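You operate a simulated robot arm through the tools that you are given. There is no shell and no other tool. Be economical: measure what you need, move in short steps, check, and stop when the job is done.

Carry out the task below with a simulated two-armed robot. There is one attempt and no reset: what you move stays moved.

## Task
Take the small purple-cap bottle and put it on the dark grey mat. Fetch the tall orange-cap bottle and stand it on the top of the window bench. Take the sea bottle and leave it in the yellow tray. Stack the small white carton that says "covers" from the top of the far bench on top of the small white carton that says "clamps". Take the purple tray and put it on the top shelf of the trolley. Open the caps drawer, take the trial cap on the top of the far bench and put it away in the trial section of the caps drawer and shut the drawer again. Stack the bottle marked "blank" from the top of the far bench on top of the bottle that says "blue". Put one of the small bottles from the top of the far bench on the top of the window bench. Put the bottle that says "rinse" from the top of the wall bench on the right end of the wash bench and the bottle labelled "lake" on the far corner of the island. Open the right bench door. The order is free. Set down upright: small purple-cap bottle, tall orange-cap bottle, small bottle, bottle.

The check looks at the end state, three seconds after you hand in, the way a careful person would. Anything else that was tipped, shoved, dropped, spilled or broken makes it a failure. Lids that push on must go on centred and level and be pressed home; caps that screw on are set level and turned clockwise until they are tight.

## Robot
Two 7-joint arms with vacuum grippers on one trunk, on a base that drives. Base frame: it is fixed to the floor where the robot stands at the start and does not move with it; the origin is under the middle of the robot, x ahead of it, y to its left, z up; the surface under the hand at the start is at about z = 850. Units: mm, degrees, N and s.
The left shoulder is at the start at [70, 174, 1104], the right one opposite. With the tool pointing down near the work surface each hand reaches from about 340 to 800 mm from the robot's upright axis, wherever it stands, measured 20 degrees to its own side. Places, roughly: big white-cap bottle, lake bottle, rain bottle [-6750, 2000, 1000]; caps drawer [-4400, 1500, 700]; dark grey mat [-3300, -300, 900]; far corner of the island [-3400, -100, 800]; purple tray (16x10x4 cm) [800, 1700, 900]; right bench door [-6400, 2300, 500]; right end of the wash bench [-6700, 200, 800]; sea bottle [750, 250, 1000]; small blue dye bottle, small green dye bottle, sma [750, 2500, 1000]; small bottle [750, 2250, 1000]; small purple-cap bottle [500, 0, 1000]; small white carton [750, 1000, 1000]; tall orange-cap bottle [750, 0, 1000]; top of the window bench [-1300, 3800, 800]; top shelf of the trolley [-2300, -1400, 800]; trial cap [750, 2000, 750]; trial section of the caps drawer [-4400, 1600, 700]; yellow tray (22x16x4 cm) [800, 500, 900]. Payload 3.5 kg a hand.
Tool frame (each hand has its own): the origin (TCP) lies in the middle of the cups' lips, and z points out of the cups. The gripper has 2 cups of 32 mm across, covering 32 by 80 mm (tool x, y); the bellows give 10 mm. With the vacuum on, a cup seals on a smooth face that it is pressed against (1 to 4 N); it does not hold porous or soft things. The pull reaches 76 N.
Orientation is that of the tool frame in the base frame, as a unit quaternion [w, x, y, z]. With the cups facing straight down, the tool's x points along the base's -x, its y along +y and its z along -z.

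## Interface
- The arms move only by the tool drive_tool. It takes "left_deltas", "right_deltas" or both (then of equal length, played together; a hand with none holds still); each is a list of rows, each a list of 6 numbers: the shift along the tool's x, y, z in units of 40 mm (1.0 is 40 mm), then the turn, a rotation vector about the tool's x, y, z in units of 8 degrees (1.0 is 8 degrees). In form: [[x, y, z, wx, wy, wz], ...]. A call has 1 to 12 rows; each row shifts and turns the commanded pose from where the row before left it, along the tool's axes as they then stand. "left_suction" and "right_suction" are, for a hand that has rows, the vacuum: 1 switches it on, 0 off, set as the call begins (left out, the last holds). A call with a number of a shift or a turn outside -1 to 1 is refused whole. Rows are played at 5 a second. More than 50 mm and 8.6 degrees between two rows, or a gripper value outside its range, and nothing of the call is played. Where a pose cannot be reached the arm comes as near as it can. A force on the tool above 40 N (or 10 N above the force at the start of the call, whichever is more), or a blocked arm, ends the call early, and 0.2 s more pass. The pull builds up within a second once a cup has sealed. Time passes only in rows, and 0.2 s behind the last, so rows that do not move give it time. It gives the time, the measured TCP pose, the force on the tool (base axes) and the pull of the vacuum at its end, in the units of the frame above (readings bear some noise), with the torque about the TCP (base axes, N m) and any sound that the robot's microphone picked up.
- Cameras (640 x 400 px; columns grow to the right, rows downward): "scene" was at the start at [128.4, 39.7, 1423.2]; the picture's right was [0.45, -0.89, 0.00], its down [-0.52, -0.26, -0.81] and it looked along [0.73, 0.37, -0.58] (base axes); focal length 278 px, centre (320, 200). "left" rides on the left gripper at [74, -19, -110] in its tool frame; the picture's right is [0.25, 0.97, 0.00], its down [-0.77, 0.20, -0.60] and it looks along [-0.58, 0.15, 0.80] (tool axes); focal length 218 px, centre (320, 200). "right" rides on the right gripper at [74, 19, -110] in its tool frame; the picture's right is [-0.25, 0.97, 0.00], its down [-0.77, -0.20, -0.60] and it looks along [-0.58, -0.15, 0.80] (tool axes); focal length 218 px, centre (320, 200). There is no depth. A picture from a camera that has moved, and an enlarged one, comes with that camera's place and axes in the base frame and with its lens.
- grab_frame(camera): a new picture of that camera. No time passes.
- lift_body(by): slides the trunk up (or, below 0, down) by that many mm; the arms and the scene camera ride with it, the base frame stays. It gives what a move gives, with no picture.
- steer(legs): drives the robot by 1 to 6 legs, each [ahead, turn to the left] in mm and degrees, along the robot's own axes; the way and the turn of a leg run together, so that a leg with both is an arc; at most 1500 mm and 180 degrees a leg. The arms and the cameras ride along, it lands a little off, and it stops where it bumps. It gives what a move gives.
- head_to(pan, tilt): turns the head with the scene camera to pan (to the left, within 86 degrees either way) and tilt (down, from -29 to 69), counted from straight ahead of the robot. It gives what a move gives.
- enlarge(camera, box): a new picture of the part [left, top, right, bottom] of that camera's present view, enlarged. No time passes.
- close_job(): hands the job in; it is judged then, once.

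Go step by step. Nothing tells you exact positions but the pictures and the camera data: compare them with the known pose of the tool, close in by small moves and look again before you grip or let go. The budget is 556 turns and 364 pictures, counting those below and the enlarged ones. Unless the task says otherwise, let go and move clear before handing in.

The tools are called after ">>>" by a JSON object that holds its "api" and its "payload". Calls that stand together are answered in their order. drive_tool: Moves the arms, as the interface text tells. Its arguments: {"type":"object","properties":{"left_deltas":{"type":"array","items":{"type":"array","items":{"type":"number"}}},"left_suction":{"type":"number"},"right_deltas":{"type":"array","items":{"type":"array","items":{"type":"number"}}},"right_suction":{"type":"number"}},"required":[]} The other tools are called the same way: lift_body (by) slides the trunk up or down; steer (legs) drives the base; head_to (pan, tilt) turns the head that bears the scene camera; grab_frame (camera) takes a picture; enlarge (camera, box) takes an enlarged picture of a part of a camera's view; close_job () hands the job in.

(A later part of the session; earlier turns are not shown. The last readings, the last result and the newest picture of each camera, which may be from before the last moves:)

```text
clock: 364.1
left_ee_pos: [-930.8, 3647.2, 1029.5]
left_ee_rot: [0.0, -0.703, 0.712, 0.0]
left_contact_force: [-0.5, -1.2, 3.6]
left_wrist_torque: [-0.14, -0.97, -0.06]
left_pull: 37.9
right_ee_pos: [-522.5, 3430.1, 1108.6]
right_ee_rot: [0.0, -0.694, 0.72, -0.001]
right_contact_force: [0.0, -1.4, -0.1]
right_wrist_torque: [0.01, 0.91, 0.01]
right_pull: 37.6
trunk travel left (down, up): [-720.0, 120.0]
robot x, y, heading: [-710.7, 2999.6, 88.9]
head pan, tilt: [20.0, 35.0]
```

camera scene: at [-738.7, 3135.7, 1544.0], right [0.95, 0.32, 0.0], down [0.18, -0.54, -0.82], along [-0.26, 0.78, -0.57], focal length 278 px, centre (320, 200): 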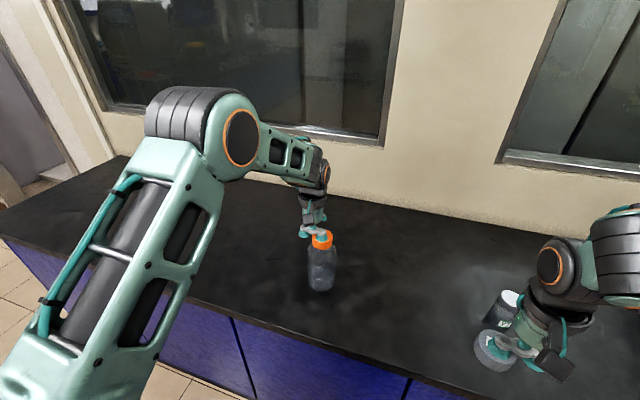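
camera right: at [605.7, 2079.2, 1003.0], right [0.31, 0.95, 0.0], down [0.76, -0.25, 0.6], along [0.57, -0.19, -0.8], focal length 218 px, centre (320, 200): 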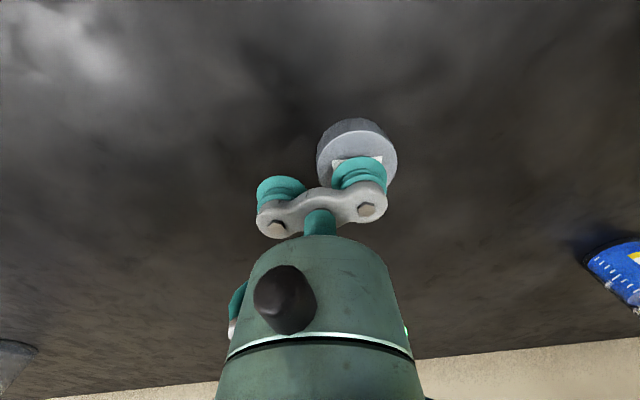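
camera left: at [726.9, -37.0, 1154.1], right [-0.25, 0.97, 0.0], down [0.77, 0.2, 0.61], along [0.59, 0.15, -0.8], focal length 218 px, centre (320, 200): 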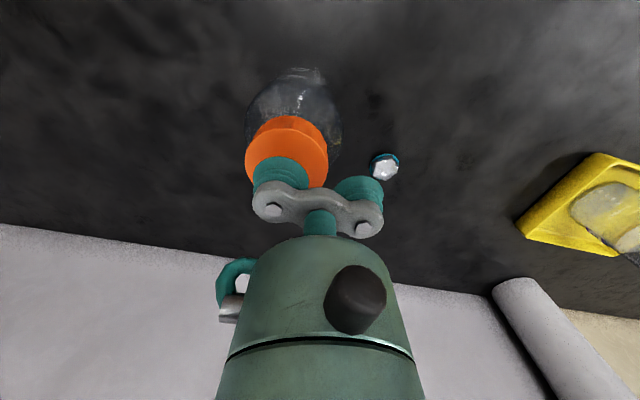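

>>> {"api": "drive_tool", "payload": {"left_deltas": [[0, 0, -0.02, 0, 0, 0], [0, 0, 0, 0, 0, 0], [0, 0, -0.1, 0, 0, 0], [0, 0, -0.2, 0, 0, 0], [0, 0, -0.7, 0, 0, 0], [0, 0, -1, 0, 0, 0], [0.5, 0, -0.7, 0, 0, 0], [1, 0, 0, 0, 0, 0], [1, 0, 0, 0, 0, 0], [1, 0, 0, 0, 0, 0], [1, 0, 0, 0, 0, 0], [1, 0, 0, 0, 0, 0]], "left_suction": 0}}

>>> {"api": "grab_frame", "payload": {"camera": "scene"}}

```text
clock: 366.6
left_ee_pos: [-933.8, 3424.7, 1139.1]
left_ee_rot: [0.0, -0.702, 0.712, 0.001]
left_contact_force: [0.8, -0.2, -0.9]
left_wrist_torque: [0.06, 0.0, 0.01]
left_pull: 0.0
right_ee_pos: [-521.8, 3427.8, 1109.3]
right_ee_rot: [0.0, -0.695, 0.719, 0.0]
right_contact_force: [0.0, 0.9, 0.3]
right_wrist_torque: [0.05, 0.92, -0.02]
right_pull: 37.7
trunk travel left (down, up): [-720.0, 120.0]
robot x, y, heading: [-713.4, 3001.2, 88.5]
head pan, tilt: [20.0, 35.0]
```

```text
241 pictures are left
camera scene: at [-738.5, 3131.8, 1544.3], right [0.95, 0.32, 0.0], down [0.18, -0.54, -0.82], along [-0.26, 0.78, -0.57], focal length 278 px, centre (320, 200)
```

scene: 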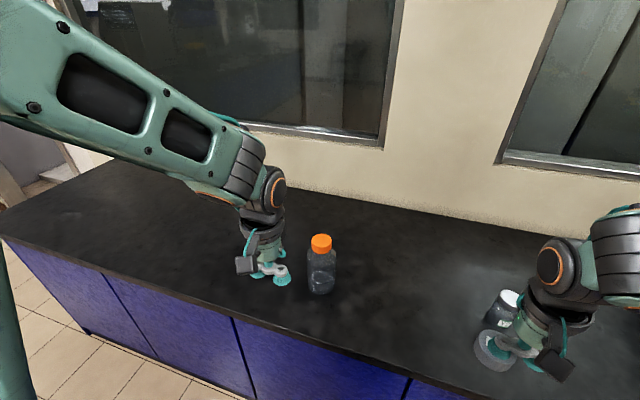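

The orange-cap bottle stands on the window bench. I head for the drawer side of the island, watching for obstacles.

>>> {"api": "steer", "payload": {"legs": [[-280, 0], [0, 91.3], [900, 0]]}}

>>> {"api": "head_to", "payload": {"pan": 0, "tilt": 20}}

>>> {"api": "grab_frame", "payload": {"camera": "scene"}}

```text
clock: 376.8
left_ee_pos: [-2041.3, 2496.6, 1138.7]
left_ee_rot: [0.001, 1.0, 0.001, 0.0]
left_contact_force: [0.7, -0.2, 0.3]
left_wrist_torque: [-0.02, 0.0, -0.01]
left_pull: 0.0
right_ee_pos: [-2052.1, 2905.9, 1107.2]
right_ee_rot: [-0.001, 1.0, -0.009, -0.001]
right_contact_force: [-0.6, 0.3, 0.0]
right_wrist_torque: [-0.95, -0.01, 0.01]
right_pull: 37.3
trunk travel left (down, up): [-720.0, 120.0]
robot x, y, heading: [-1619.5, 2725.9, 179.5]
head pan, tilt: [20.0, 35.0]
```

```text
clock: 377.6
left_ee_pos: [-2041.4, 2495.2, 1137.6]
left_ee_rot: [0.0, 1.0, 0.001, 0.0]
left_contact_force: [-0.2, 0.3, 0.1]
left_wrist_torque: [0.03, -0.01, -0.02]
left_pull: 0.0
right_ee_pos: [-2052.0, 2905.9, 1108.0]
right_ee_rot: [0.0, 1.0, -0.009, 0.0]
right_contact_force: [0.9, 0.5, -0.5]
right_wrist_torque: [-0.94, 0.03, -0.01]
right_pull: 37.9
trunk travel left (down, up): [-720.0, 120.0]
robot x, y, heading: [-1620.7, 2722.5, 179.7]
head pan, tilt: [0.0, 20.0]
```

```text
240 pictures are left
camera scene: at [-1762.9, 2725.3, 1567.9], right [0.01, 1.0, 0.0], down [0.34, 0.0, -0.94], along [-0.94, 0.01, -0.34], focal length 278 px, centre (320, 200)
```

scene: 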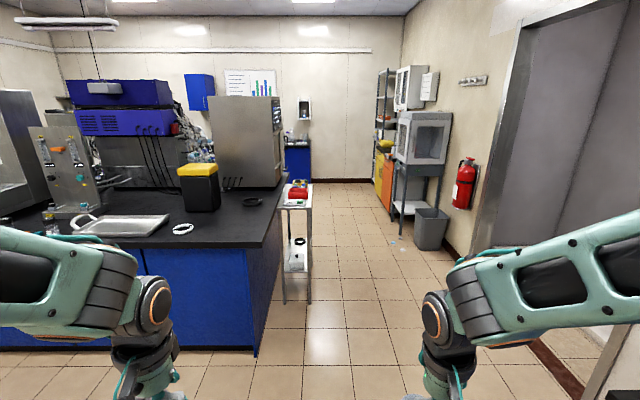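

A side table stands at the island's end up to y≈2690, and the corridor beyond is clear. I drive through at y≈3200.

>>> {"api": "steer", "payload": {"legs": [[0, -16.4], [1000, 0], [650, 0], [0, 16.6], [1200, 0]]}}

>>> {"api": "head_to", "payload": {"pan": 40, "tilt": 20}}

>>> {"api": "grab_frame", "payload": {"camera": "scene"}}

>>> {"api": "head_to", "payload": {"pan": 0, "tilt": 20}}

>>> {"api": "grab_frame", "payload": {"camera": "scene"}}

```text
clock: 393.6
left_ee_pos: [-4811.7, 2994.0, 1137.2]
left_ee_rot: [0.001, 1.0, 0.0, 0.0]
left_contact_force: [0.2, 0.6, 0.0]
left_wrist_torque: [-0.04, 0.0, 0.02]
left_pull: 0.0
right_ee_pos: [-4820.7, 3405.6, 1107.2]
right_ee_rot: [0.0, 1.0, -0.011, 0.0]
right_contact_force: [0.5, -0.2, -0.4]
right_wrist_torque: [-0.93, 0.02, -0.01]
right_pull: 38.6
trunk travel left (down, up): [-720.0, 120.0]
robot x, y, heading: [-4387.8, 3223.3, 179.4]
head pan, tilt: [0.0, 20.0]
```

```text
clock: 394.7
left_ee_pos: [-4811.4, 2993.9, 1138.2]
left_ee_rot: [0.001, 1.0, 0.0, 0.0]
left_contact_force: [-0.1, -0.1, -0.7]
left_wrist_torque: [-0.03, 0.0, 0.02]
left_pull: 0.1
right_ee_pos: [-4820.7, 3405.6, 1107.6]
right_ee_rot: [0.0, 1.0, -0.011, -0.001]
right_contact_force: [-0.6, -0.1, 0.0]
right_wrist_torque: [-0.93, -0.03, 0.0]
right_pull: 37.8
trunk travel left (down, up): [-720.0, 120.0]
robot x, y, heading: [-4388.3, 3222.8, 179.6]
head pan, tilt: [40.0, 20.0]
```

```text
239 pictures are left
camera scene: at [-4510.4, 3163.6, 1568.0], right [-0.64, 0.77, 0.0], down [0.26, 0.22, -0.94], along [-0.73, -0.6, -0.34], focal length 278 px, centre (320, 200)
```

scene: 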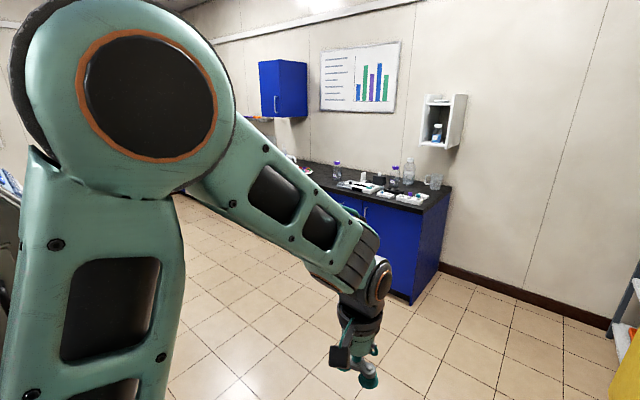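

```text
clock: 395.7
left_ee_pos: [-4810.5, 2994.5, 1138.4]
left_ee_rot: [0.001, 1.0, 0.0, 0.0]
left_contact_force: [0.8, -1.0, 0.2]
left_wrist_torque: [-0.01, 0.0, 0.04]
left_pull: 0.2
right_ee_pos: [-4820.1, 3406.0, 1108.3]
right_ee_rot: [0.0, 1.0, -0.01, 0.001]
right_contact_force: [0.8, 0.0, -0.7]
right_wrist_torque: [-0.89, -0.01, 0.01]
right_pull: 37.9
trunk travel left (down, up): [-720.0, 120.0]
robot x, y, heading: [-4389.0, 3226.7, 179.5]
head pan, tilt: [0.0, 20.0]
```

```text
238 pictures are left
camera scene: at [-4531.7, 3223.4, 1567.9], right [0.01, 1.0, 0.0], down [0.34, 0.0, -0.94], along [-0.94, 0.01, -0.34], focal length 278 px, centre (320, 200)
```

scene: 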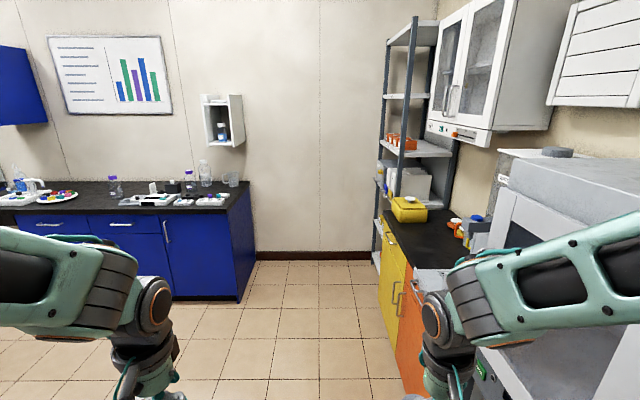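

>>> {"api": "steer", "payload": {"legs": [[1000, 0], [0, 90], [1500, 0], [0, 90]]}}

>>> {"api": "head_to", "payload": {"pan": 0, "tilt": 30}}

>>> {"api": "grab_frame", "payload": {"camera": "scene"}}

```text
clock: 415.7
left_ee_pos: [-4963.7, 1938.1, 1136.9]
left_ee_rot: [-0.001, -0.003, 1.0, 0.002]
left_contact_force: [0.4, -0.3, -0.1]
left_wrist_torque: [-0.01, 0.01, 0.01]
left_pull: 0.0
right_ee_pos: [-4952.8, 1526.5, 1107.5]
right_ee_rot: [0.001, 0.007, 1.0, -0.001]
right_contact_force: [1.0, -0.3, -0.8]
right_wrist_torque: [0.89, 0.0, 0.01]
right_pull: 38.2
trunk travel left (down, up): [-720.0, 120.0]
robot x, y, heading: [-5382.6, 1705.8, -0.2]
head pan, tilt: [0.0, 20.0]
```

```text
clock: 416.4
left_ee_pos: [-4964.0, 1938.1, 1138.0]
left_ee_rot: [-0.001, -0.004, 1.0, 0.001]
left_contact_force: [-0.5, 0.3, 0.3]
left_wrist_torque: [-0.03, 0.02, 0.0]
left_pull: 0.1
right_ee_pos: [-4951.4, 1527.6, 1107.8]
right_ee_rot: [0.0, 0.007, 1.0, 0.0]
right_contact_force: [0.7, 0.0, -0.8]
right_wrist_torque: [0.88, -0.01, 0.0]
right_pull: 37.7
trunk travel left (down, up): [-720.0, 120.0]
robot x, y, heading: [-5382.8, 1707.8, -0.1]
head pan, tilt: [0.0, 30.0]
```

```text
237 pictures are left
camera scene: at [-5244.7, 1706.5, 1551.9], right [0.0, -1.0, 0.0], down [-0.5, 0.0, -0.87], along [0.87, 0.0, -0.5], focal length 278 px, centre (320, 200)
```

scene: 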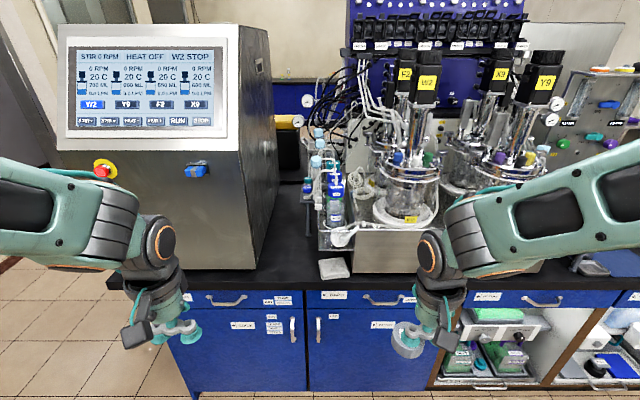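

I see the row of drawers on this face of the island. I enlarge to read the labels.

>>> {"api": "enlarge", "payload": {"camera": "scene", "box": [180, 270, 420, 400]}}

>>> {"api": "enlarge", "payload": {"camera": "scene", "box": [400, 270, 640, 400]}}

```text
2.67 times, centred on (300, 335) of scene
camera zoom: at [-5244.7, 1706.5, 1551.9], right [0.0, -1.0, 0.0], down [-0.5, 0.0, -0.87], along [0.87, 0.0, -0.5], focal length 740 px, centre (373, -160)
```

zoom: 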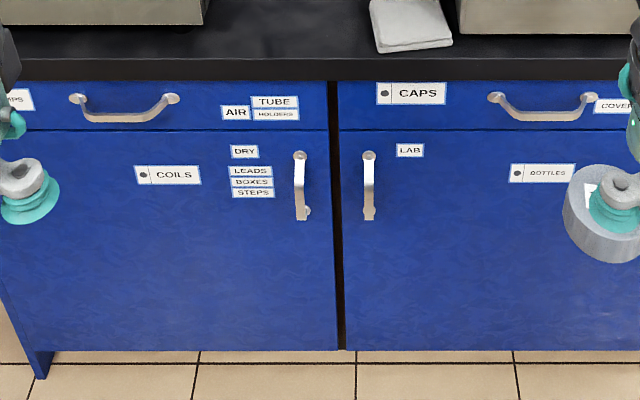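

```text
2.67 times, centred on (520, 335) of scene
camera zoom: at [-5244.7, 1706.5, 1551.9], right [0.0, -1.0, 0.0], down [-0.5, 0.0, -0.87], along [0.87, 0.0, -0.5], focal length 740 px, centre (-213, -160)
```

zoom: 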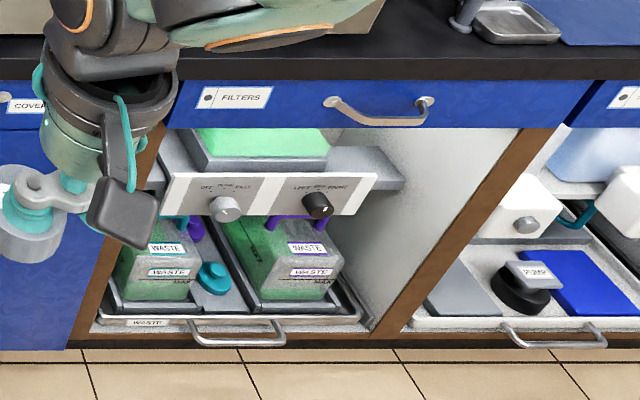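

The CAPS drawer front spans y≈1320–1753, z≈678–770, x≈-4540. I'll pull it with the left hand's cups on the plain strip below its label. I move closer and lower the trunk.

>>> {"api": "steer", "payload": {"legs": [[0, -32], [265, 0], [0, 32]]}}

>>> {"api": "lift_body", "payload": {"by": -250}}

>>> {"api": "head_to", "payload": {"pan": 10, "tilt": 45}}

>>> {"api": "grab_frame", "payload": {"camera": "scene"}}

```text
clock: 421.4
left_ee_pos: [-4738.9, 1796.1, 1137.5]
left_ee_rot: [0.0, -0.003, 1.0, 0.001]
left_contact_force: [0.0, -1.3, 0.3]
left_wrist_torque: [0.03, 0.02, -0.01]
left_pull: 0.1
right_ee_pos: [-4725.9, 1386.2, 1107.5]
right_ee_rot: [0.0, 0.008, 1.0, 0.0]
right_contact_force: [0.4, 0.4, -0.7]
right_wrist_torque: [0.92, -0.03, 0.01]
right_pull: 38.0
trunk travel left (down, up): [-720.0, 120.0]
robot x, y, heading: [-5159.1, 1564.9, -0.1]
head pan, tilt: [0.0, 30.0]
```

```text
clock: 424.0
left_ee_pos: [-4739.8, 1797.2, 887.5]
left_ee_rot: [0.0, -0.004, 1.0, 0.002]
left_contact_force: [0.4, 0.7, -0.5]
left_wrist_torque: [0.02, 0.0, -0.02]
left_pull: 0.0
right_ee_pos: [-4726.4, 1385.4, 857.4]
right_ee_rot: [0.0, 0.007, 1.0, 0.0]
right_contact_force: [-0.5, 1.4, 0.3]
right_wrist_torque: [0.9, 0.0, 0.01]
right_pull: 38.4
trunk travel left (down, up): [-470.0, 370.0]
robot x, y, heading: [-5160.3, 1569.0, -0.2]
head pan, tilt: [0.0, 30.0]
```

```text
clock: 424.8
left_ee_pos: [-4739.3, 1797.0, 889.3]
left_ee_rot: [0.0, -0.004, 1.0, 0.002]
left_contact_force: [0.4, 0.2, 1.1]
left_wrist_torque: [0.0, 0.02, 0.0]
left_pull: 0.2
right_ee_pos: [-4726.2, 1386.5, 858.5]
right_ee_rot: [0.0, 0.007, 1.0, 0.0]
right_contact_force: [0.7, 0.4, 0.2]
right_wrist_torque: [0.9, -0.01, 0.01]
right_pull: 38.0
trunk travel left (down, up): [-470.0, 370.0]
robot x, y, heading: [-5160.6, 1565.6, -0.5]
head pan, tilt: [10.0, 45.0]
```

```text
234 pictures are left
camera scene: at [-5029.7, 1578.5, 1279.3], right [0.17, -0.99, 0.0], down [-0.7, -0.12, -0.71], along [0.7, 0.12, -0.71], focal length 278 px, centre (320, 200)
```

scene: 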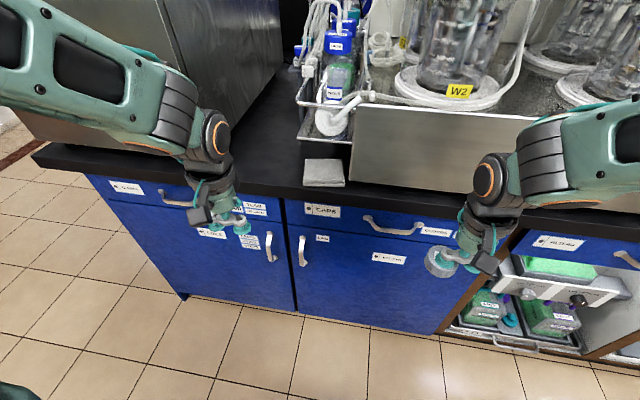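

>>> {"api": "enlarge", "payload": {"camera": "scene", "box": [270, 170, 470, 270]}}

```text
3.20 times, centred on (370, 220) of scene
camera zoom: at [-5029.7, 1578.5, 1279.3], right [0.17, -0.99, 0.0], down [-0.7, -0.12, -0.71], along [0.7, 0.12, -0.71], focal length 888 px, centre (160, 136)
```

zoom: 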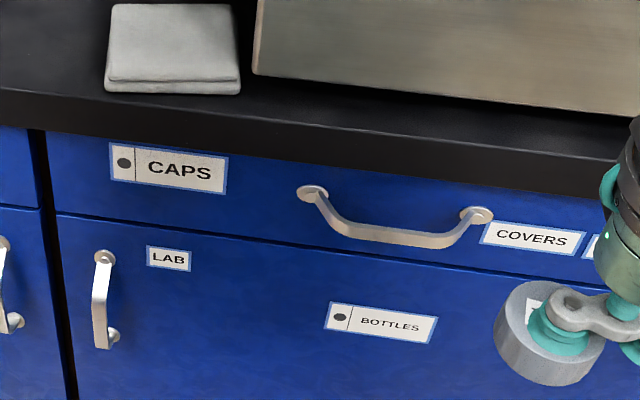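

Two views agree: drawer face at x≈-4548, z 683–780; label centre at y 1655, z 756. I pitch the left hand forward.

>>> {"api": "drive_tool", "payload": {"left_deltas": [[0.5, 0, 0, 0, -0.94, 0], [0.5, 0, 0, 0, -0.94, 0], [0, 0, 0, 0, -0.94, 0], [0, 0, 0, 0, -0.94, 0], [0, 0, 0, 0, -0.94, 0], [0, 0, 0, 0, -0.94, 0], [0, 0, 0, 0, -0.94, 0], [0, 0, 0, 0, -0.94, 0], [0, 0, 0, 0, -0.94, 0], [0, 0, 0, 0, -0.94, 0], [0, 0, 0, 0, -0.94, 0], [0, 0, 0, 0, -0.91, 0]]}}

>>> {"api": "grab_frame", "payload": {"camera": "scene"}}

>>> {"api": "grab_frame", "payload": {"camera": "left"}}

```text
clock: 427.4
left_ee_pos: [-4630.3, 1794.2, 917.9]
left_ee_rot: [0.625, -0.043, 0.78, -0.005]
left_contact_force: [0.3, -0.8, 0.4]
left_wrist_torque: [0.03, -0.02, -0.02]
left_pull: 0.1
left hand out of reach, approached as far as the arm can: row 1, 3, 4, 5, 6, 7, 8, 9, 10, 11, 12
right_ee_pos: [-4726.4, 1384.7, 858.1]
right_ee_rot: [0.0, 0.007, 1.0, 0.0]
right_contact_force: [0.2, -0.6, -1.0]
right_wrist_torque: [0.93, -0.07, 0.0]
right_pull: 37.8
trunk travel left (down, up): [-470.0, 370.0]
robot x, y, heading: [-5162.4, 1561.4, 0.0]
head pan, tilt: [10.0, 45.0]
```

```text
232 pictures are left
camera scene: at [-5029.4, 1577.8, 1279.2], right [0.17, -0.98, 0.0], down [-0.7, -0.12, -0.71], along [0.7, 0.12, -0.71], focal length 278 px, centre (320, 200)
```

scene: 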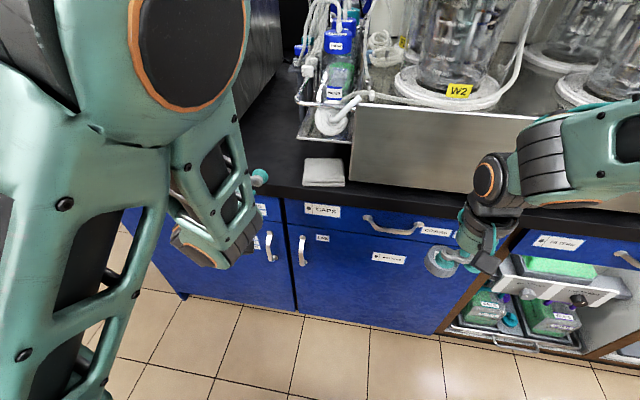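

```text
231 pictures are left
camera left: at [-4752.3, 1764.3, 870.2], right [-0.11, 0.95, -0.31], down [-0.43, 0.23, 0.87], along [0.89, 0.23, 0.38], focal length 218 px, centre (320, 200)
```

left: 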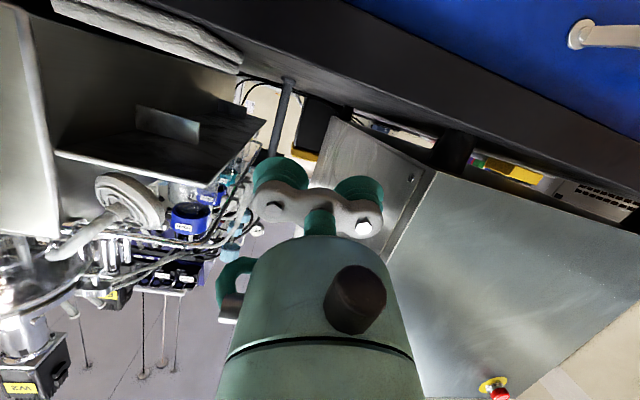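

The hand is too close to the body for a horizontal pose. I back the robot up and finish the orientation, then line up with the drawer.

>>> {"api": "steer", "payload": {"legs": [[-200, 0]]}}

>>> {"api": "drive_tool", "payload": {"left_deltas": [[0, 0, 0, 0.19, -0.79, 0.25], [0, 0, 0, 0.19, -0.78, 0.24], [0, 0, 0, 0, 0, 0]]}}

```text
clock: 428.9
left_ee_pos: [-4830.2, 1798.4, 912.7]
left_ee_rot: [0.62, -0.046, 0.784, -0.003]
left_contact_force: [-0.3, -1.0, 0.0]
left_wrist_torque: [-0.01, 0.03, 0.01]
left_pull: 0.1
right_ee_pos: [-4924.9, 1386.6, 858.9]
right_ee_rot: [0.0, 0.006, 1.0, -0.001]
right_contact_force: [0.3, -0.2, 0.0]
right_wrist_torque: [0.92, 0.02, 0.01]
right_pull: 37.5
trunk travel left (down, up): [-470.0, 370.0]
robot x, y, heading: [-5360.4, 1562.1, -0.2]
head pan, tilt: [10.0, 45.0]
```

```text
clock: 429.8
left_ee_pos: [-4804.1, 1818.2, 928.9]
left_ee_rot: [0.681, -0.054, 0.731, 0.011]
left_contact_force: [0.8, -0.3, 0.0]
left_wrist_torque: [-0.01, 0.01, -0.02]
left_pull: 0.0
left hand out of reach, approached as far as the arm can: row 1, 2
right_ee_pos: [-4924.5, 1387.0, 859.3]
right_ee_rot: [-0.001, 0.006, 1.0, -0.002]
right_contact_force: [-0.9, -0.5, -0.8]
right_wrist_torque: [0.93, -0.02, 0.0]
right_pull: 38.2
trunk travel left (down, up): [-470.0, 370.0]
robot x, y, heading: [-5357.4, 1564.1, 0.2]
head pan, tilt: [10.0, 45.0]
```

>>> {"api": "drive_tool", "payload": {"left_deltas": [[0.5, -0.4, 0.7, 0, 0, 0], [0.61, -0.495, 0.456, 0, 0, 0], [0.61, -0.495, 0.456, 0, 0, 0], [0.61, -0.495, 0.456, 0.22, -0.17, 0.15], [0.61, -0.495, 0.456, 0.22, -0.17, 0.15], [0.61, -0.495, 0.456, 0.22, -0.17, 0.14], [0.61, -0.495, 0.3, 0, 0, 0], [0.61, -0.495, 0.3, 0, 0, 0]]}}

>>> {"api": "grab_frame", "payload": {"camera": "scene"}}

>>> {"api": "grab_frame", "payload": {"camera": "left"}}

```text
clock: 431.6
left_ee_pos: [-4664.0, 1648.5, 729.8]
left_ee_rot: [0.709, 0.032, 0.704, 0.004]
left_contact_force: [0.3, -0.4, -0.4]
left_wrist_torque: [0.0, -0.02, 0.02]
left_pull: 0.1
right_ee_pos: [-4922.7, 1386.4, 857.5]
right_ee_rot: [-0.001, 0.005, 1.0, 0.0]
right_contact_force: [-0.3, -0.1, -0.5]
right_wrist_torque: [0.9, 0.0, -0.04]
right_pull: 38.0
trunk travel left (down, up): [-470.0, 370.0]
robot x, y, heading: [-5357.6, 1565.6, -0.2]
head pan, tilt: [10.0, 45.0]
```

```text
230 pictures are left
camera scene: at [-5227.4, 1578.8, 1279.2], right [0.17, -0.98, 0.0], down [-0.7, -0.12, -0.71], along [0.7, 0.12, -0.71], focal length 278 px, centre (320, 200)
```

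scene: 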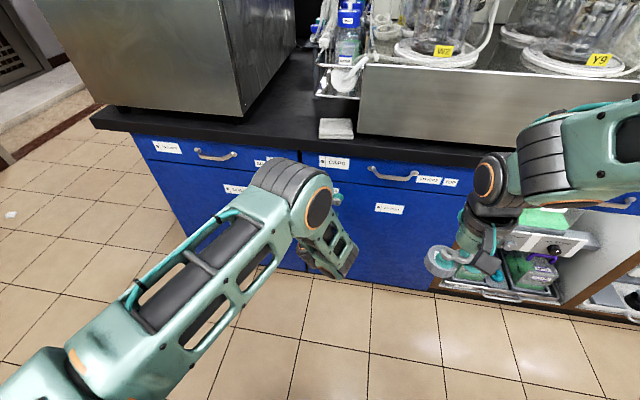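

```text
229 pictures are left
camera left: at [-4774.6, 1639.4, 653.7], right [0.04, 0.98, -0.2], down [-0.6, 0.19, 0.78], along [0.8, 0.09, 0.6], focal length 218 px, centre (320, 200)
```

left: 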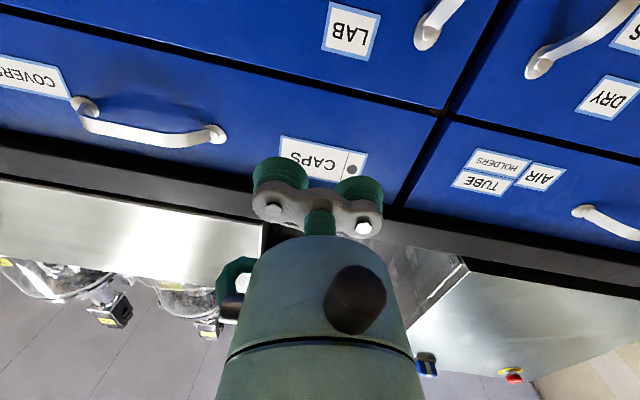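

Aligned with the strip below the CAPS label. I correct small angles and go forward near to the face.

>>> {"api": "drive_tool", "payload": {"left_deltas": [[0.33, -0.2, 0, -0.28, 0.05, -0.36], [0, 0, 1, 0, 0, 0], [0, 0, 1, 0, 0, 0], [0, 0, 0.3, 0, 0, 0]]}}

>>> {"api": "grab_frame", "payload": {"camera": "left"}}

```text
clock: 432.6
left_ee_pos: [-4574.9, 1641.8, 717.0]
left_ee_rot: [0.707, 0.001, 0.707, -0.001]
left_contact_force: [-0.2, -0.4, 0.5]
left_wrist_torque: [0.0, -0.04, -0.01]
left_pull: 0.0
right_ee_pos: [-4923.9, 1386.7, 856.9]
right_ee_rot: [0.0, 0.006, 1.0, 0.0]
right_contact_force: [0.1, -0.2, -0.4]
right_wrist_torque: [0.94, -0.01, -0.01]
right_pull: 37.5
trunk travel left (down, up): [-470.0, 370.0]
robot x, y, heading: [-5360.5, 1564.7, -0.1]
head pan, tilt: [10.0, 45.0]
```

```text
228 pictures are left
camera left: at [-4683.4, 1623.6, 642.3], right [0.0, 0.97, -0.25], down [-0.6, 0.2, 0.77], along [0.8, 0.15, 0.58], focal length 218 px, centre (320, 200)
```

left: 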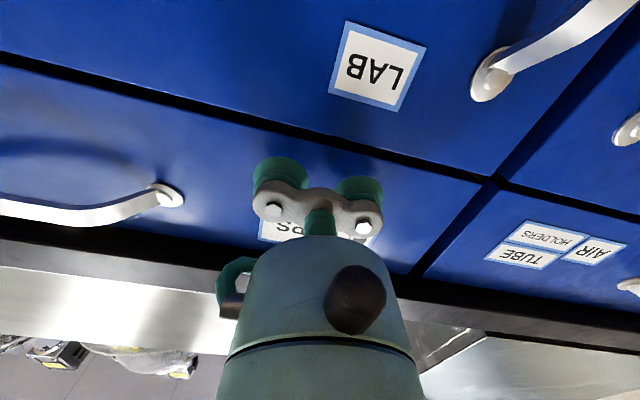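

>>> {"api": "drive_tool", "payload": {"left_deltas": [[0, 0, 0.4, 0, 0, 0], [0, 0, 0.15, 0, 0, 0], [0, 0, 0.1, 0, 0, 0], [0, 0, 0.1, 0, 0, 0], [0, 0, 0, 0, 0, 0], [0, 0, 0, 0, 0, 0]], "left_suction": 1}}

```text
clock: 433.2
left_ee_pos: [-4556.5, 1642.6, 717.2]
left_ee_rot: [0.707, 0.001, 0.708, -0.002]
left_contact_force: [-20.5, 0.6, 12.8]
left_wrist_torque: [-0.52, -0.09, 0.22]
left_pull: 75.6
right_ee_pos: [-4927.6, 1389.0, 860.3]
right_ee_rot: [0.001, 0.004, 1.0, 0.001]
right_contact_force: [-0.1, -0.2, 0.1]
right_wrist_torque: [0.91, -0.01, 0.02]
right_pull: 37.2
trunk travel left (down, up): [-470.0, 370.0]
robot x, y, heading: [-5362.0, 1566.4, 0.2]
head pan, tilt: [10.0, 45.0]
stopped in row 3 (left hand): the force on the tool passed its limit at 47 N (the readings are from after the stop); the commanded pose is now the measured one
```

Both cups hold the drawer front. I pull a little to feel it.

>>> {"api": "drive_tool", "payload": {"left_deltas": [[0, 0, -0.1, 0, 0, 0], [0, 0, -0.15, 0, 0, 0], [0, 0, -0.3, 0, 0, 0], [0, 0, -0.4, 0, 0, 0], [0, 0, -0.4, 0, 0, 0]]}}

```text
clock: 434.4
left_ee_pos: [-4609.2, 1644.3, 716.5]
left_ee_rot: [0.706, 0.0, 0.708, -0.002]
left_contact_force: [-1.4, -0.6, 28.5]
left_wrist_torque: [-0.33, 0.18, 0.02]
left_pull: 75.6
right_ee_pos: [-4928.5, 1386.7, 860.0]
right_ee_rot: [0.002, 0.005, 1.0, 0.0]
right_contact_force: [-0.4, 0.2, 0.0]
right_wrist_torque: [0.9, -0.03, 0.01]
right_pull: 37.6
trunk travel left (down, up): [-470.0, 370.0]
robot x, y, heading: [-5360.6, 1564.1, 0.1]
head pan, tilt: [10.0, 45.0]
```

>>> {"api": "drive_tool", "payload": {"left_deltas": [[-0.06, 0, -0.2, 0, 0, 0], [-0.04, 0, -0.4, 0, 0, 0], [0, 0, -0.5, 0, 0, 0], [0, 0, -0.5, 0, 0, 0]]}}

>>> {"api": "grab_frame", "payload": {"camera": "scene"}}

```text
clock: 435.4
left_ee_pos: [-4672.8, 1643.0, 717.6]
left_ee_rot: [0.704, 0.001, 0.71, -0.002]
left_contact_force: [-2.4, 0.0, 10.0]
left_wrist_torque: [0.44, -0.03, 0.05]
left_pull: 75.6
right_ee_pos: [-4926.0, 1387.5, 859.0]
right_ee_rot: [0.001, 0.005, 1.0, 0.0]
right_contact_force: [-0.3, -0.2, -0.2]
right_wrist_torque: [0.91, -0.06, -0.01]
right_pull: 37.7
trunk travel left (down, up): [-470.0, 370.0]
robot x, y, heading: [-5359.0, 1563.5, 0.1]
head pan, tilt: [10.0, 45.0]
```

```text
227 pictures are left
camera scene: at [-5230.8, 1578.8, 1279.3], right [0.18, -0.98, 0.0], down [-0.7, -0.12, -0.71], along [0.7, 0.12, -0.71], focal length 278 px, centre (320, 200)
```

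scene: 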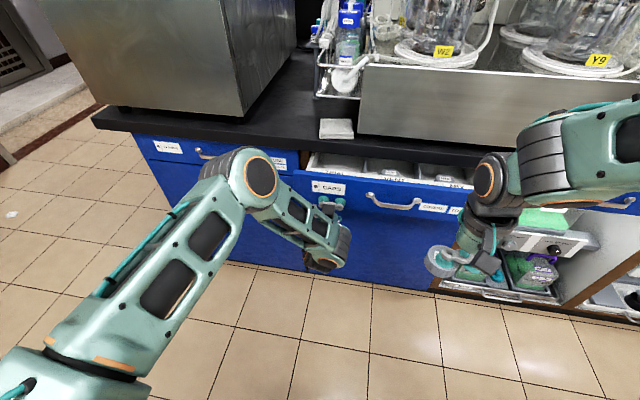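

The drawer is opening. I keep pulling by backing the base.

>>> {"api": "steer", "payload": {"legs": [[-180, 0]]}}

>>> {"api": "head_to", "payload": {"pan": 0, "tilt": 45}}

>>> {"api": "grab_frame", "payload": {"camera": "scene"}}

```text
clock: 436.9
left_ee_pos: [-4851.7, 1642.2, 716.8]
left_ee_rot: [0.704, 0.0, 0.71, -0.001]
left_contact_force: [0.5, 2.3, -1.6]
left_wrist_torque: [0.24, -0.06, 0.03]
left_pull: 75.1
right_ee_pos: [-5105.6, 1386.9, 859.6]
right_ee_rot: [0.0, 0.005, 1.0, 0.0]
right_contact_force: [0.7, 0.1, 0.2]
right_wrist_torque: [0.89, -0.03, 0.0]
right_pull: 37.5
trunk travel left (down, up): [-470.0, 370.0]
robot x, y, heading: [-5538.2, 1564.1, 0.0]
head pan, tilt: [10.0, 45.0]
```

```text
clock: 437.7
left_ee_pos: [-4850.6, 1641.9, 715.8]
left_ee_rot: [0.704, 0.0, 0.71, -0.002]
left_contact_force: [-0.6, 1.6, 1.6]
left_wrist_torque: [-0.03, 0.0, 0.01]
left_pull: 75.0
right_ee_pos: [-5104.3, 1387.9, 857.8]
right_ee_rot: [0.0, 0.005, 1.0, 0.0]
right_contact_force: [0.1, -0.1, -1.0]
right_wrist_torque: [0.89, -0.04, -0.01]
right_pull: 38.2
trunk travel left (down, up): [-470.0, 370.0]
robot x, y, heading: [-5538.7, 1566.8, 0.1]
head pan, tilt: [0.0, 45.0]
```

```text
226 pictures are left
camera scene: at [-5407.5, 1564.7, 1279.3], right [0.0, -1.0, 0.0], down [-0.71, 0.0, -0.71], along [0.71, 0.0, -0.71], focal length 278 px, centre (320, 200)
```

scene: 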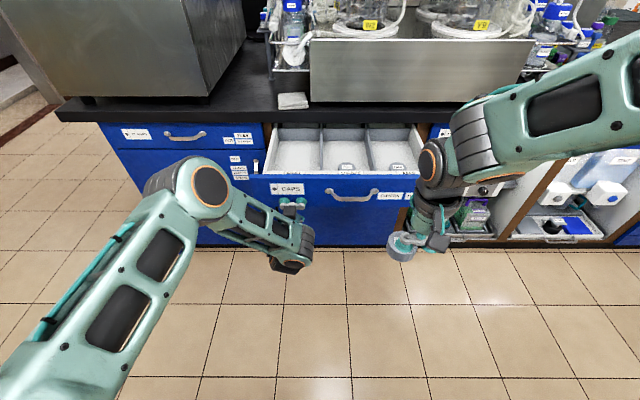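

>>> {"api": "enlarge", "payload": {"camera": "scene", "box": [240, 110, 440, 220]}}

```text
3.20 times, centred on (340, 165) of scene
camera zoom: at [-5407.5, 1564.7, 1279.3], right [0.0, -1.0, 0.0], down [-0.71, 0.0, -0.71], along [0.71, 0.0, -0.71], focal length 888 px, centre (256, 312)
```

zoom: 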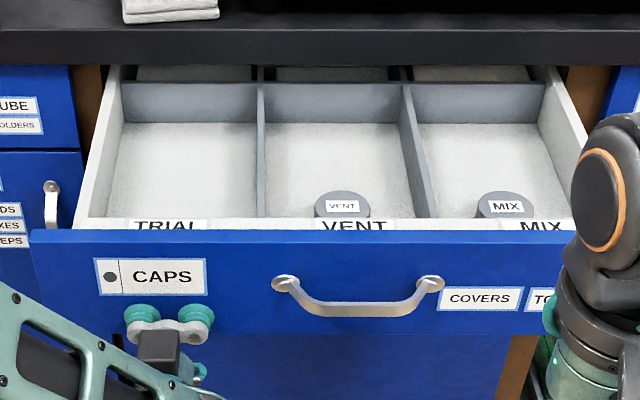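

The TRIAL section is the left one, about y 1562–1727. I release the drawer front, withdraw the left hand and turn it down out of the way.

>>> {"api": "drive_tool", "payload": {"left_deltas": [[0, 0, 0, 0, 0, 0], [0, 0, 0, 0, 0, 0], [0, 0, -0.3, 0, 0, 0], [0, 0, -0.8, 0, 0, 0], [0, 0.5, -0.8, 0, 0, 0], [0, 0.8, -0.6, 0, 0, 0], [0, 0.8, -0.5, 0, 0, 0], [0, 0.8, -0.3, 0, 0, 0]], "left_suction": 0}}

>>> {"api": "drive_tool", "payload": {"left_deltas": [[0, 0, 0, 0, 0.94, 0], [0, 0, 0, 0, 0.94, 0], [0, 0, 0, 0, 0.94, 0], [0, 0, 0, 0, 0.94, 0], [0, 0, 0, 0, 0.94, 0], [0, 0, 0, 0, 0.94, 0], [0, 0, 0, 0, 0.94, 0], [0, 0, 0, 0, 0.94, 0], [0, 0, 0, 0, 0.94, 0], [0, 0, 0, 0, 0.94, 0], [0, 0, 0, 0, 0.94, 0], [0, 0, 0, 0, 0.91, 0]]}}

>>> {"api": "grab_frame", "payload": {"camera": "scene"}}

```text
clock: 439.5
left_ee_pos: [-4982.6, 1760.1, 718.8]
left_ee_rot: [0.704, 0.0, 0.71, -0.001]
left_contact_force: [0.1, 0.7, 0.5]
left_wrist_torque: [-0.01, 0.01, 0.0]
left_pull: 0.0
right_ee_pos: [-5105.1, 1387.9, 858.4]
right_ee_rot: [0.0, 0.005, 1.0, -0.001]
right_contact_force: [-0.5, 0.2, -0.1]
right_wrist_torque: [0.95, 0.01, 0.01]
right_pull: 37.9
trunk travel left (down, up): [-470.0, 370.0]
robot x, y, heading: [-5539.6, 1561.7, 0.1]
head pan, tilt: [0.0, 45.0]
```

```text
clock: 442.1
left_ee_pos: [-4982.7, 1759.6, 716.9]
left_ee_rot: [-0.006, 0.001, 1.0, 0.0]
left_contact_force: [-0.4, 0.1, -0.8]
left_wrist_torque: [0.04, -0.01, 0.02]
left_pull: 0.1
right_ee_pos: [-5105.1, 1385.6, 858.6]
right_ee_rot: [0.0, 0.005, 1.0, 0.0]
right_contact_force: [-0.1, 0.0, -0.4]
right_wrist_torque: [0.9, 0.02, 0.01]
right_pull: 37.7
trunk travel left (down, up): [-470.0, 370.0]
robot x, y, heading: [-5536.8, 1563.7, -0.0]
head pan, tilt: [0.0, 45.0]
```

```text
224 pictures are left
camera scene: at [-5406.5, 1564.1, 1279.2], right [0.0, -1.0, 0.0], down [-0.71, 0.0, -0.71], along [0.71, 0.0, -0.71], focal length 278 px, centre (320, 200)
```

scene: 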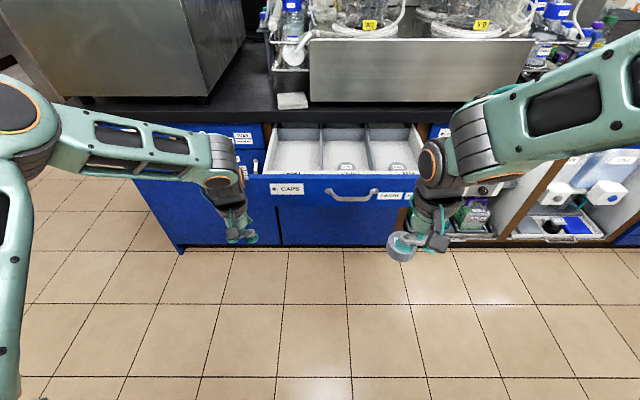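

>>> {"api": "drive_tool", "payload": {"left_deltas": [[0.75, 0.65, -0.6, 0, 0, 0], [0.75, 0.65, -0.6, 0, 0, 0], [0.75, 0.65, -0.6, 0, 0, 0], [0.75, 0.65, -0.6, 0, 0, 0]]}}

>>> {"api": "steer", "payload": {"legs": [[215, 0]]}}

>>> {"api": "grab_frame", "payload": {"camera": "scene"}}

```text
clock: 443.1
left_ee_pos: [-5101.9, 1862.9, 815.1]
left_ee_rot: [-0.004, 0.001, 1.0, 0.0]
left_contact_force: [0.2, -0.2, 0.5]
left_wrist_torque: [0.02, -0.03, 0.04]
left_pull: 0.1
right_ee_pos: [-5105.9, 1386.3, 857.9]
right_ee_rot: [0.001, 0.005, 1.0, 0.0]
right_contact_force: [-0.8, -0.1, 0.5]
right_wrist_torque: [0.91, -0.01, 0.02]
right_pull: 37.8
trunk travel left (down, up): [-470.0, 370.0]
robot x, y, heading: [-5539.7, 1562.3, 0.3]
head pan, tilt: [0.0, 45.0]
```

```text
clock: 444.7
left_ee_pos: [-4887.1, 1866.0, 814.2]
left_ee_rot: [-0.005, 0.001, 1.0, -0.001]
left_contact_force: [0.0, 1.1, 0.1]
left_wrist_torque: [-0.02, 0.02, 0.05]
left_pull: 0.0
right_ee_pos: [-4889.9, 1387.1, 857.9]
right_ee_rot: [-0.001, 0.004, 1.0, -0.001]
right_contact_force: [0.2, 0.7, -1.1]
right_wrist_torque: [0.93, 0.02, 0.02]
right_pull: 37.6
trunk travel left (down, up): [-470.0, 370.0]
robot x, y, heading: [-5324.2, 1567.1, 0.0]
head pan, tilt: [0.0, 45.0]
```

```text
223 pictures are left
camera scene: at [-5192.6, 1565.3, 1279.2], right [0.0, -1.0, 0.0], down [-0.71, 0.0, -0.71], along [0.71, 0.0, -0.71], focal length 278 px, centre (320, 200)
```

scene: 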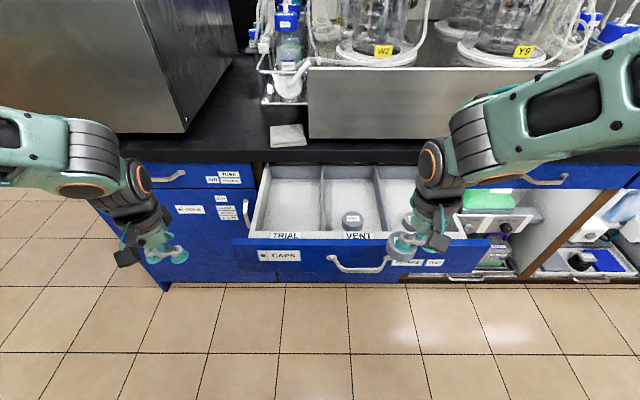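

>>> {"api": "drive_tool", "payload": {"right_deltas": [[-0.5, 0.6, -0.3, 0, 0, 0], [-0.7, 0.82, 0, 0, 0, 0], [-0.7, 0.82, 0, 0, 0, 0], [-0.7, 0.82, 0, 0, 0, 0], [-0.7, 0.82, 0, 0, 0, 0], [-0.7, 0.82, 0, 0, 0, 0], [-0.7, 0.82, 0, 0, 0, 0]]}}

>>> {"api": "grab_frame", "payload": {"camera": "right"}}

>>> {"api": "grab_frame", "payload": {"camera": "scene"}}

```text
clock: 446.3
left_ee_pos: [-4886.9, 1866.7, 813.3]
left_ee_rot: [-0.005, 0.001, 1.0, -0.001]
left_contact_force: [-0.4, 0.7, 0.4]
left_wrist_torque: [-0.07, 0.03, 0.02]
left_pull: 0.0
right_ee_pos: [-4700.4, 1608.5, 869.0]
right_ee_rot: [-0.002, 0.004, 1.0, -0.001]
right_contact_force: [0.4, 0.4, -0.3]
right_wrist_torque: [0.91, -0.02, 0.0]
right_pull: 37.9
trunk travel left (down, up): [-470.0, 370.0]
robot x, y, heading: [-5325.5, 1564.3, 0.1]
head pan, tilt: [0.0, 45.0]
```

```text
222 pictures are left
camera right: at [-4772.8, 1628.9, 978.4], right [0.26, 0.97, 0.0], down [0.77, -0.21, 0.6], along [0.58, -0.16, -0.8], focal length 218 px, centre (320, 200)
```

right: 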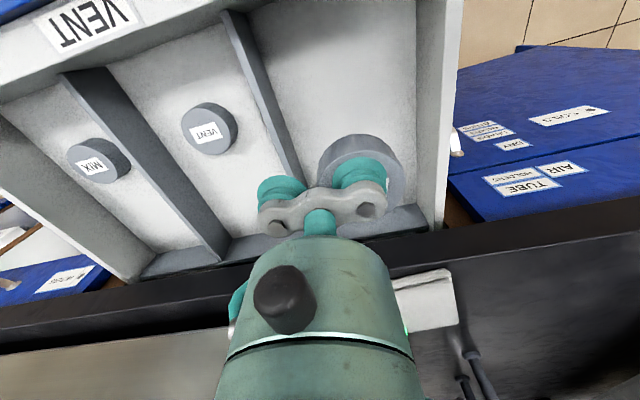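

```text
221 pictures are left
camera scene: at [-5192.4, 1566.6, 1279.1], right [0.0, -1.0, 0.0], down [-0.71, 0.0, -0.71], along [0.71, 0.0, -0.71], focal length 278 px, centre (320, 200)
```

scene: 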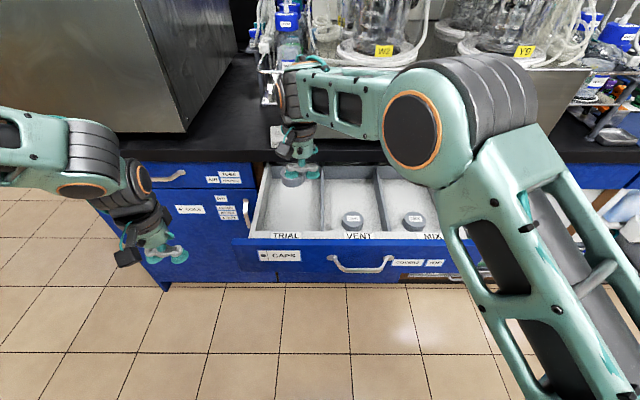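

The free cup would touch the divider; I shift 23 mm toward the section's middle and lower.

>>> {"api": "drive_tool", "payload": {"right_deltas": [[0.4, 0.6, 0, 0, 0, 0], [0, 0, 1, 0, 0, 0], [0, 0, 0.8, 0, 0, 0]]}}

>>> {"api": "grab_frame", "payload": {"camera": "right"}}

>>> {"api": "enlarge", "payload": {"camera": "scene", "box": [220, 110, 400, 260]}}

```text
clock: 447.1
left_ee_pos: [-4888.2, 1866.3, 812.4]
left_ee_rot: [-0.005, 0.001, 1.0, -0.001]
left_contact_force: [0.4, 0.0, 0.2]
left_wrist_torque: [-0.01, 0.02, 0.0]
left_pull: 0.1
right_ee_pos: [-4711.1, 1627.1, 802.0]
right_ee_rot: [0.0, 0.012, 1.0, 0.006]
right_contact_force: [0.3, -0.1, -0.9]
right_wrist_torque: [0.93, 0.01, -0.01]
right_pull: 37.3
trunk travel left (down, up): [-470.0, 370.0]
robot x, y, heading: [-5325.1, 1565.5, 0.3]
head pan, tilt: [0.0, 45.0]
```

```text
220 pictures are left
camera right: at [-4784.2, 1646.2, 911.8], right [0.28, 0.96, 0.01], down [0.77, -0.23, 0.6], along [0.58, -0.16, -0.8], focal length 218 px, centre (320, 200)
```

right: 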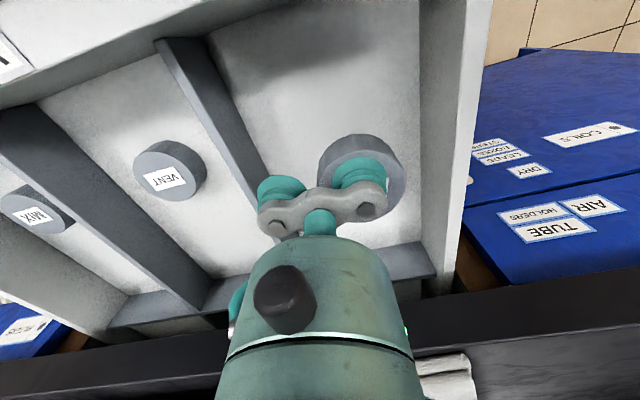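

```text
2.67 times, centred on (310, 185) of scene
camera zoom: at [-5192.6, 1565.8, 1279.2], right [0.0, -1.0, 0.0], down [-0.71, 0.0, -0.71], along [0.71, 0.0, -0.71], focal length 740 px, centre (347, 240)
```

zoom: 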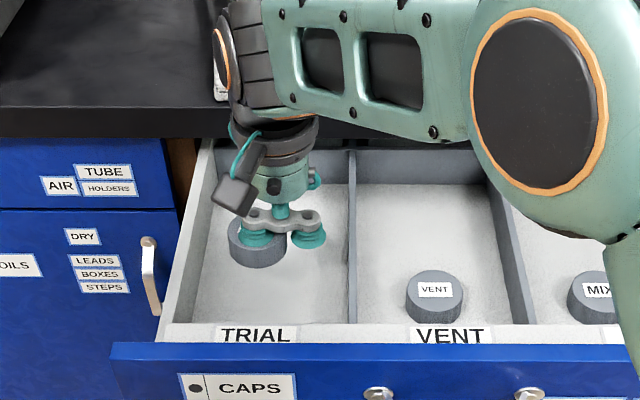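

>>> {"api": "drive_tool", "payload": {"right_deltas": [[0, 0, 0.8, 0, 0, 0], [0, 0, 0.6, 0, 0, 0], [0, 0, 0.2, 0, 0, 0], [0, 0, 0.15, 0, 0, 0], [0, 0, 0.1, 0, 0, 0], [0, 0, 0, 0, 0, 0]]}}

>>> {"api": "grab_frame", "payload": {"camera": "right"}}

```text
clock: 448.5
left_ee_pos: [-4890.4, 1866.5, 815.9]
left_ee_rot: [-0.003, 0.001, 1.0, 0.0]
left_contact_force: [-0.5, -0.2, 0.2]
left_wrist_torque: [-0.01, 0.01, 0.01]
left_pull: 0.1
right_ee_pos: [-4718.8, 1631.9, 726.0]
right_ee_rot: [0.002, 0.004, 1.0, 0.0]
right_contact_force: [0.1, 1.1, 34.7]
right_wrist_torque: [1.21, -0.09, 0.04]
right_pull: 37.9
trunk travel left (down, up): [-470.0, 370.0]
robot x, y, heading: [-5331.7, 1567.5, 0.2]
head pan, tilt: [0.0, 45.0]
```

```text
218 pictures are left
camera right: at [-4791.8, 1651.1, 835.7], right [0.26, 0.97, 0.0], down [0.77, -0.21, 0.61], along [0.59, -0.16, -0.79], focal length 218 px, centre (320, 200)
```

right: 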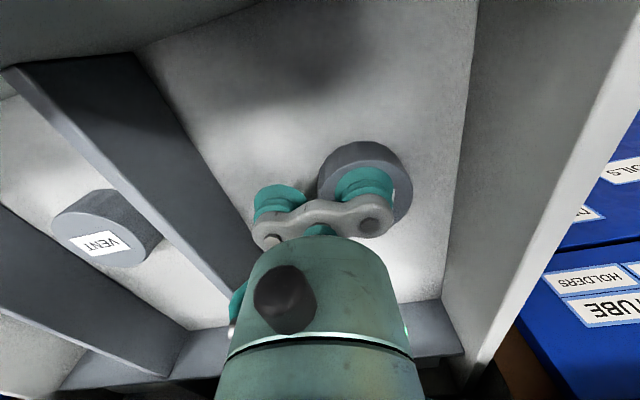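

>>> {"api": "drive_tool", "payload": {"right_deltas": [[0, 0, -0.1, 0, 0, 0], [0, 0, -0.05, 0, 0, 0], [0, 0, 0, 0, 0, 0]]}}

>>> {"api": "drive_tool", "payload": {"right_deltas": [[0, 0, 0, 0, 0, 0], [0, 0, 0, 0, 0, 0], [0, 0, -0.1, 0, 0, 0], [0, 0, -0.3, 0, 0, 0], [0, 0, -1, 0, 0, 0], [0, 0, -1, 0, 0, 0], [0, 0, -1, 0, 0, 0], [0, 0, -1, 0, 0, 0], [0.7, -0.8, 0, 0, 0, 0], [0.7, -0.8, 0, 0, 0, 0], [0.7, -0.8, 0, 0, 0, 0], [0.7, -0.8, 0, 0, 0, 0]], "right_suction": 0}}

>>> {"api": "enlarge", "payload": {"camera": "scene", "box": [220, 110, 400, 260]}}

```text
clock: 449.3
left_ee_pos: [-4887.6, 1865.1, 813.8]
left_ee_rot: [-0.004, 0.0, 1.0, 0.0]
left_contact_force: [-0.3, -0.1, 0.5]
left_wrist_torque: [0.02, 0.0, 0.0]
left_pull: 0.1
right_ee_pos: [-4716.8, 1630.7, 727.8]
right_ee_rot: [-0.002, 0.004, 1.0, -0.001]
right_contact_force: [-0.6, -0.8, 1.0]
right_wrist_torque: [0.91, 0.01, 0.0]
right_pull: 38.2
trunk travel left (down, up): [-470.0, 370.0]
robot x, y, heading: [-5325.2, 1562.0, 0.2]
head pan, tilt: [0.0, 45.0]
```

```text
clock: 451.9
left_ee_pos: [-4888.7, 1864.7, 815.0]
left_ee_rot: [-0.004, 0.001, 1.0, 0.0]
left_contact_force: [0.0, -0.8, 0.4]
left_wrist_torque: [0.01, -0.01, 0.03]
left_pull: 0.0
right_ee_pos: [-4831.3, 1502.7, 907.1]
right_ee_rot: [0.0, 0.003, 1.0, 0.0]
right_contact_force: [-0.5, -1.3, -0.6]
right_wrist_torque: [-0.01, -0.01, -0.06]
right_pull: 0.1
trunk travel left (down, up): [-470.0, 370.0]
robot x, y, heading: [-5326.3, 1563.6, 0.2]
head pan, tilt: [0.0, 45.0]
```

```text
2.67 times, centred on (310, 185) of scene
camera zoom: at [-5194.6, 1563.9, 1279.4], right [0.0, -1.0, 0.0], down [-0.71, 0.0, -0.71], along [0.71, 0.0, -0.71], focal length 740 px, centre (347, 240)
```

zoom: 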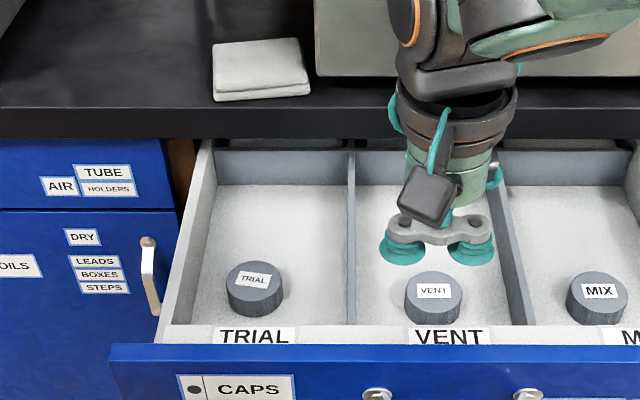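

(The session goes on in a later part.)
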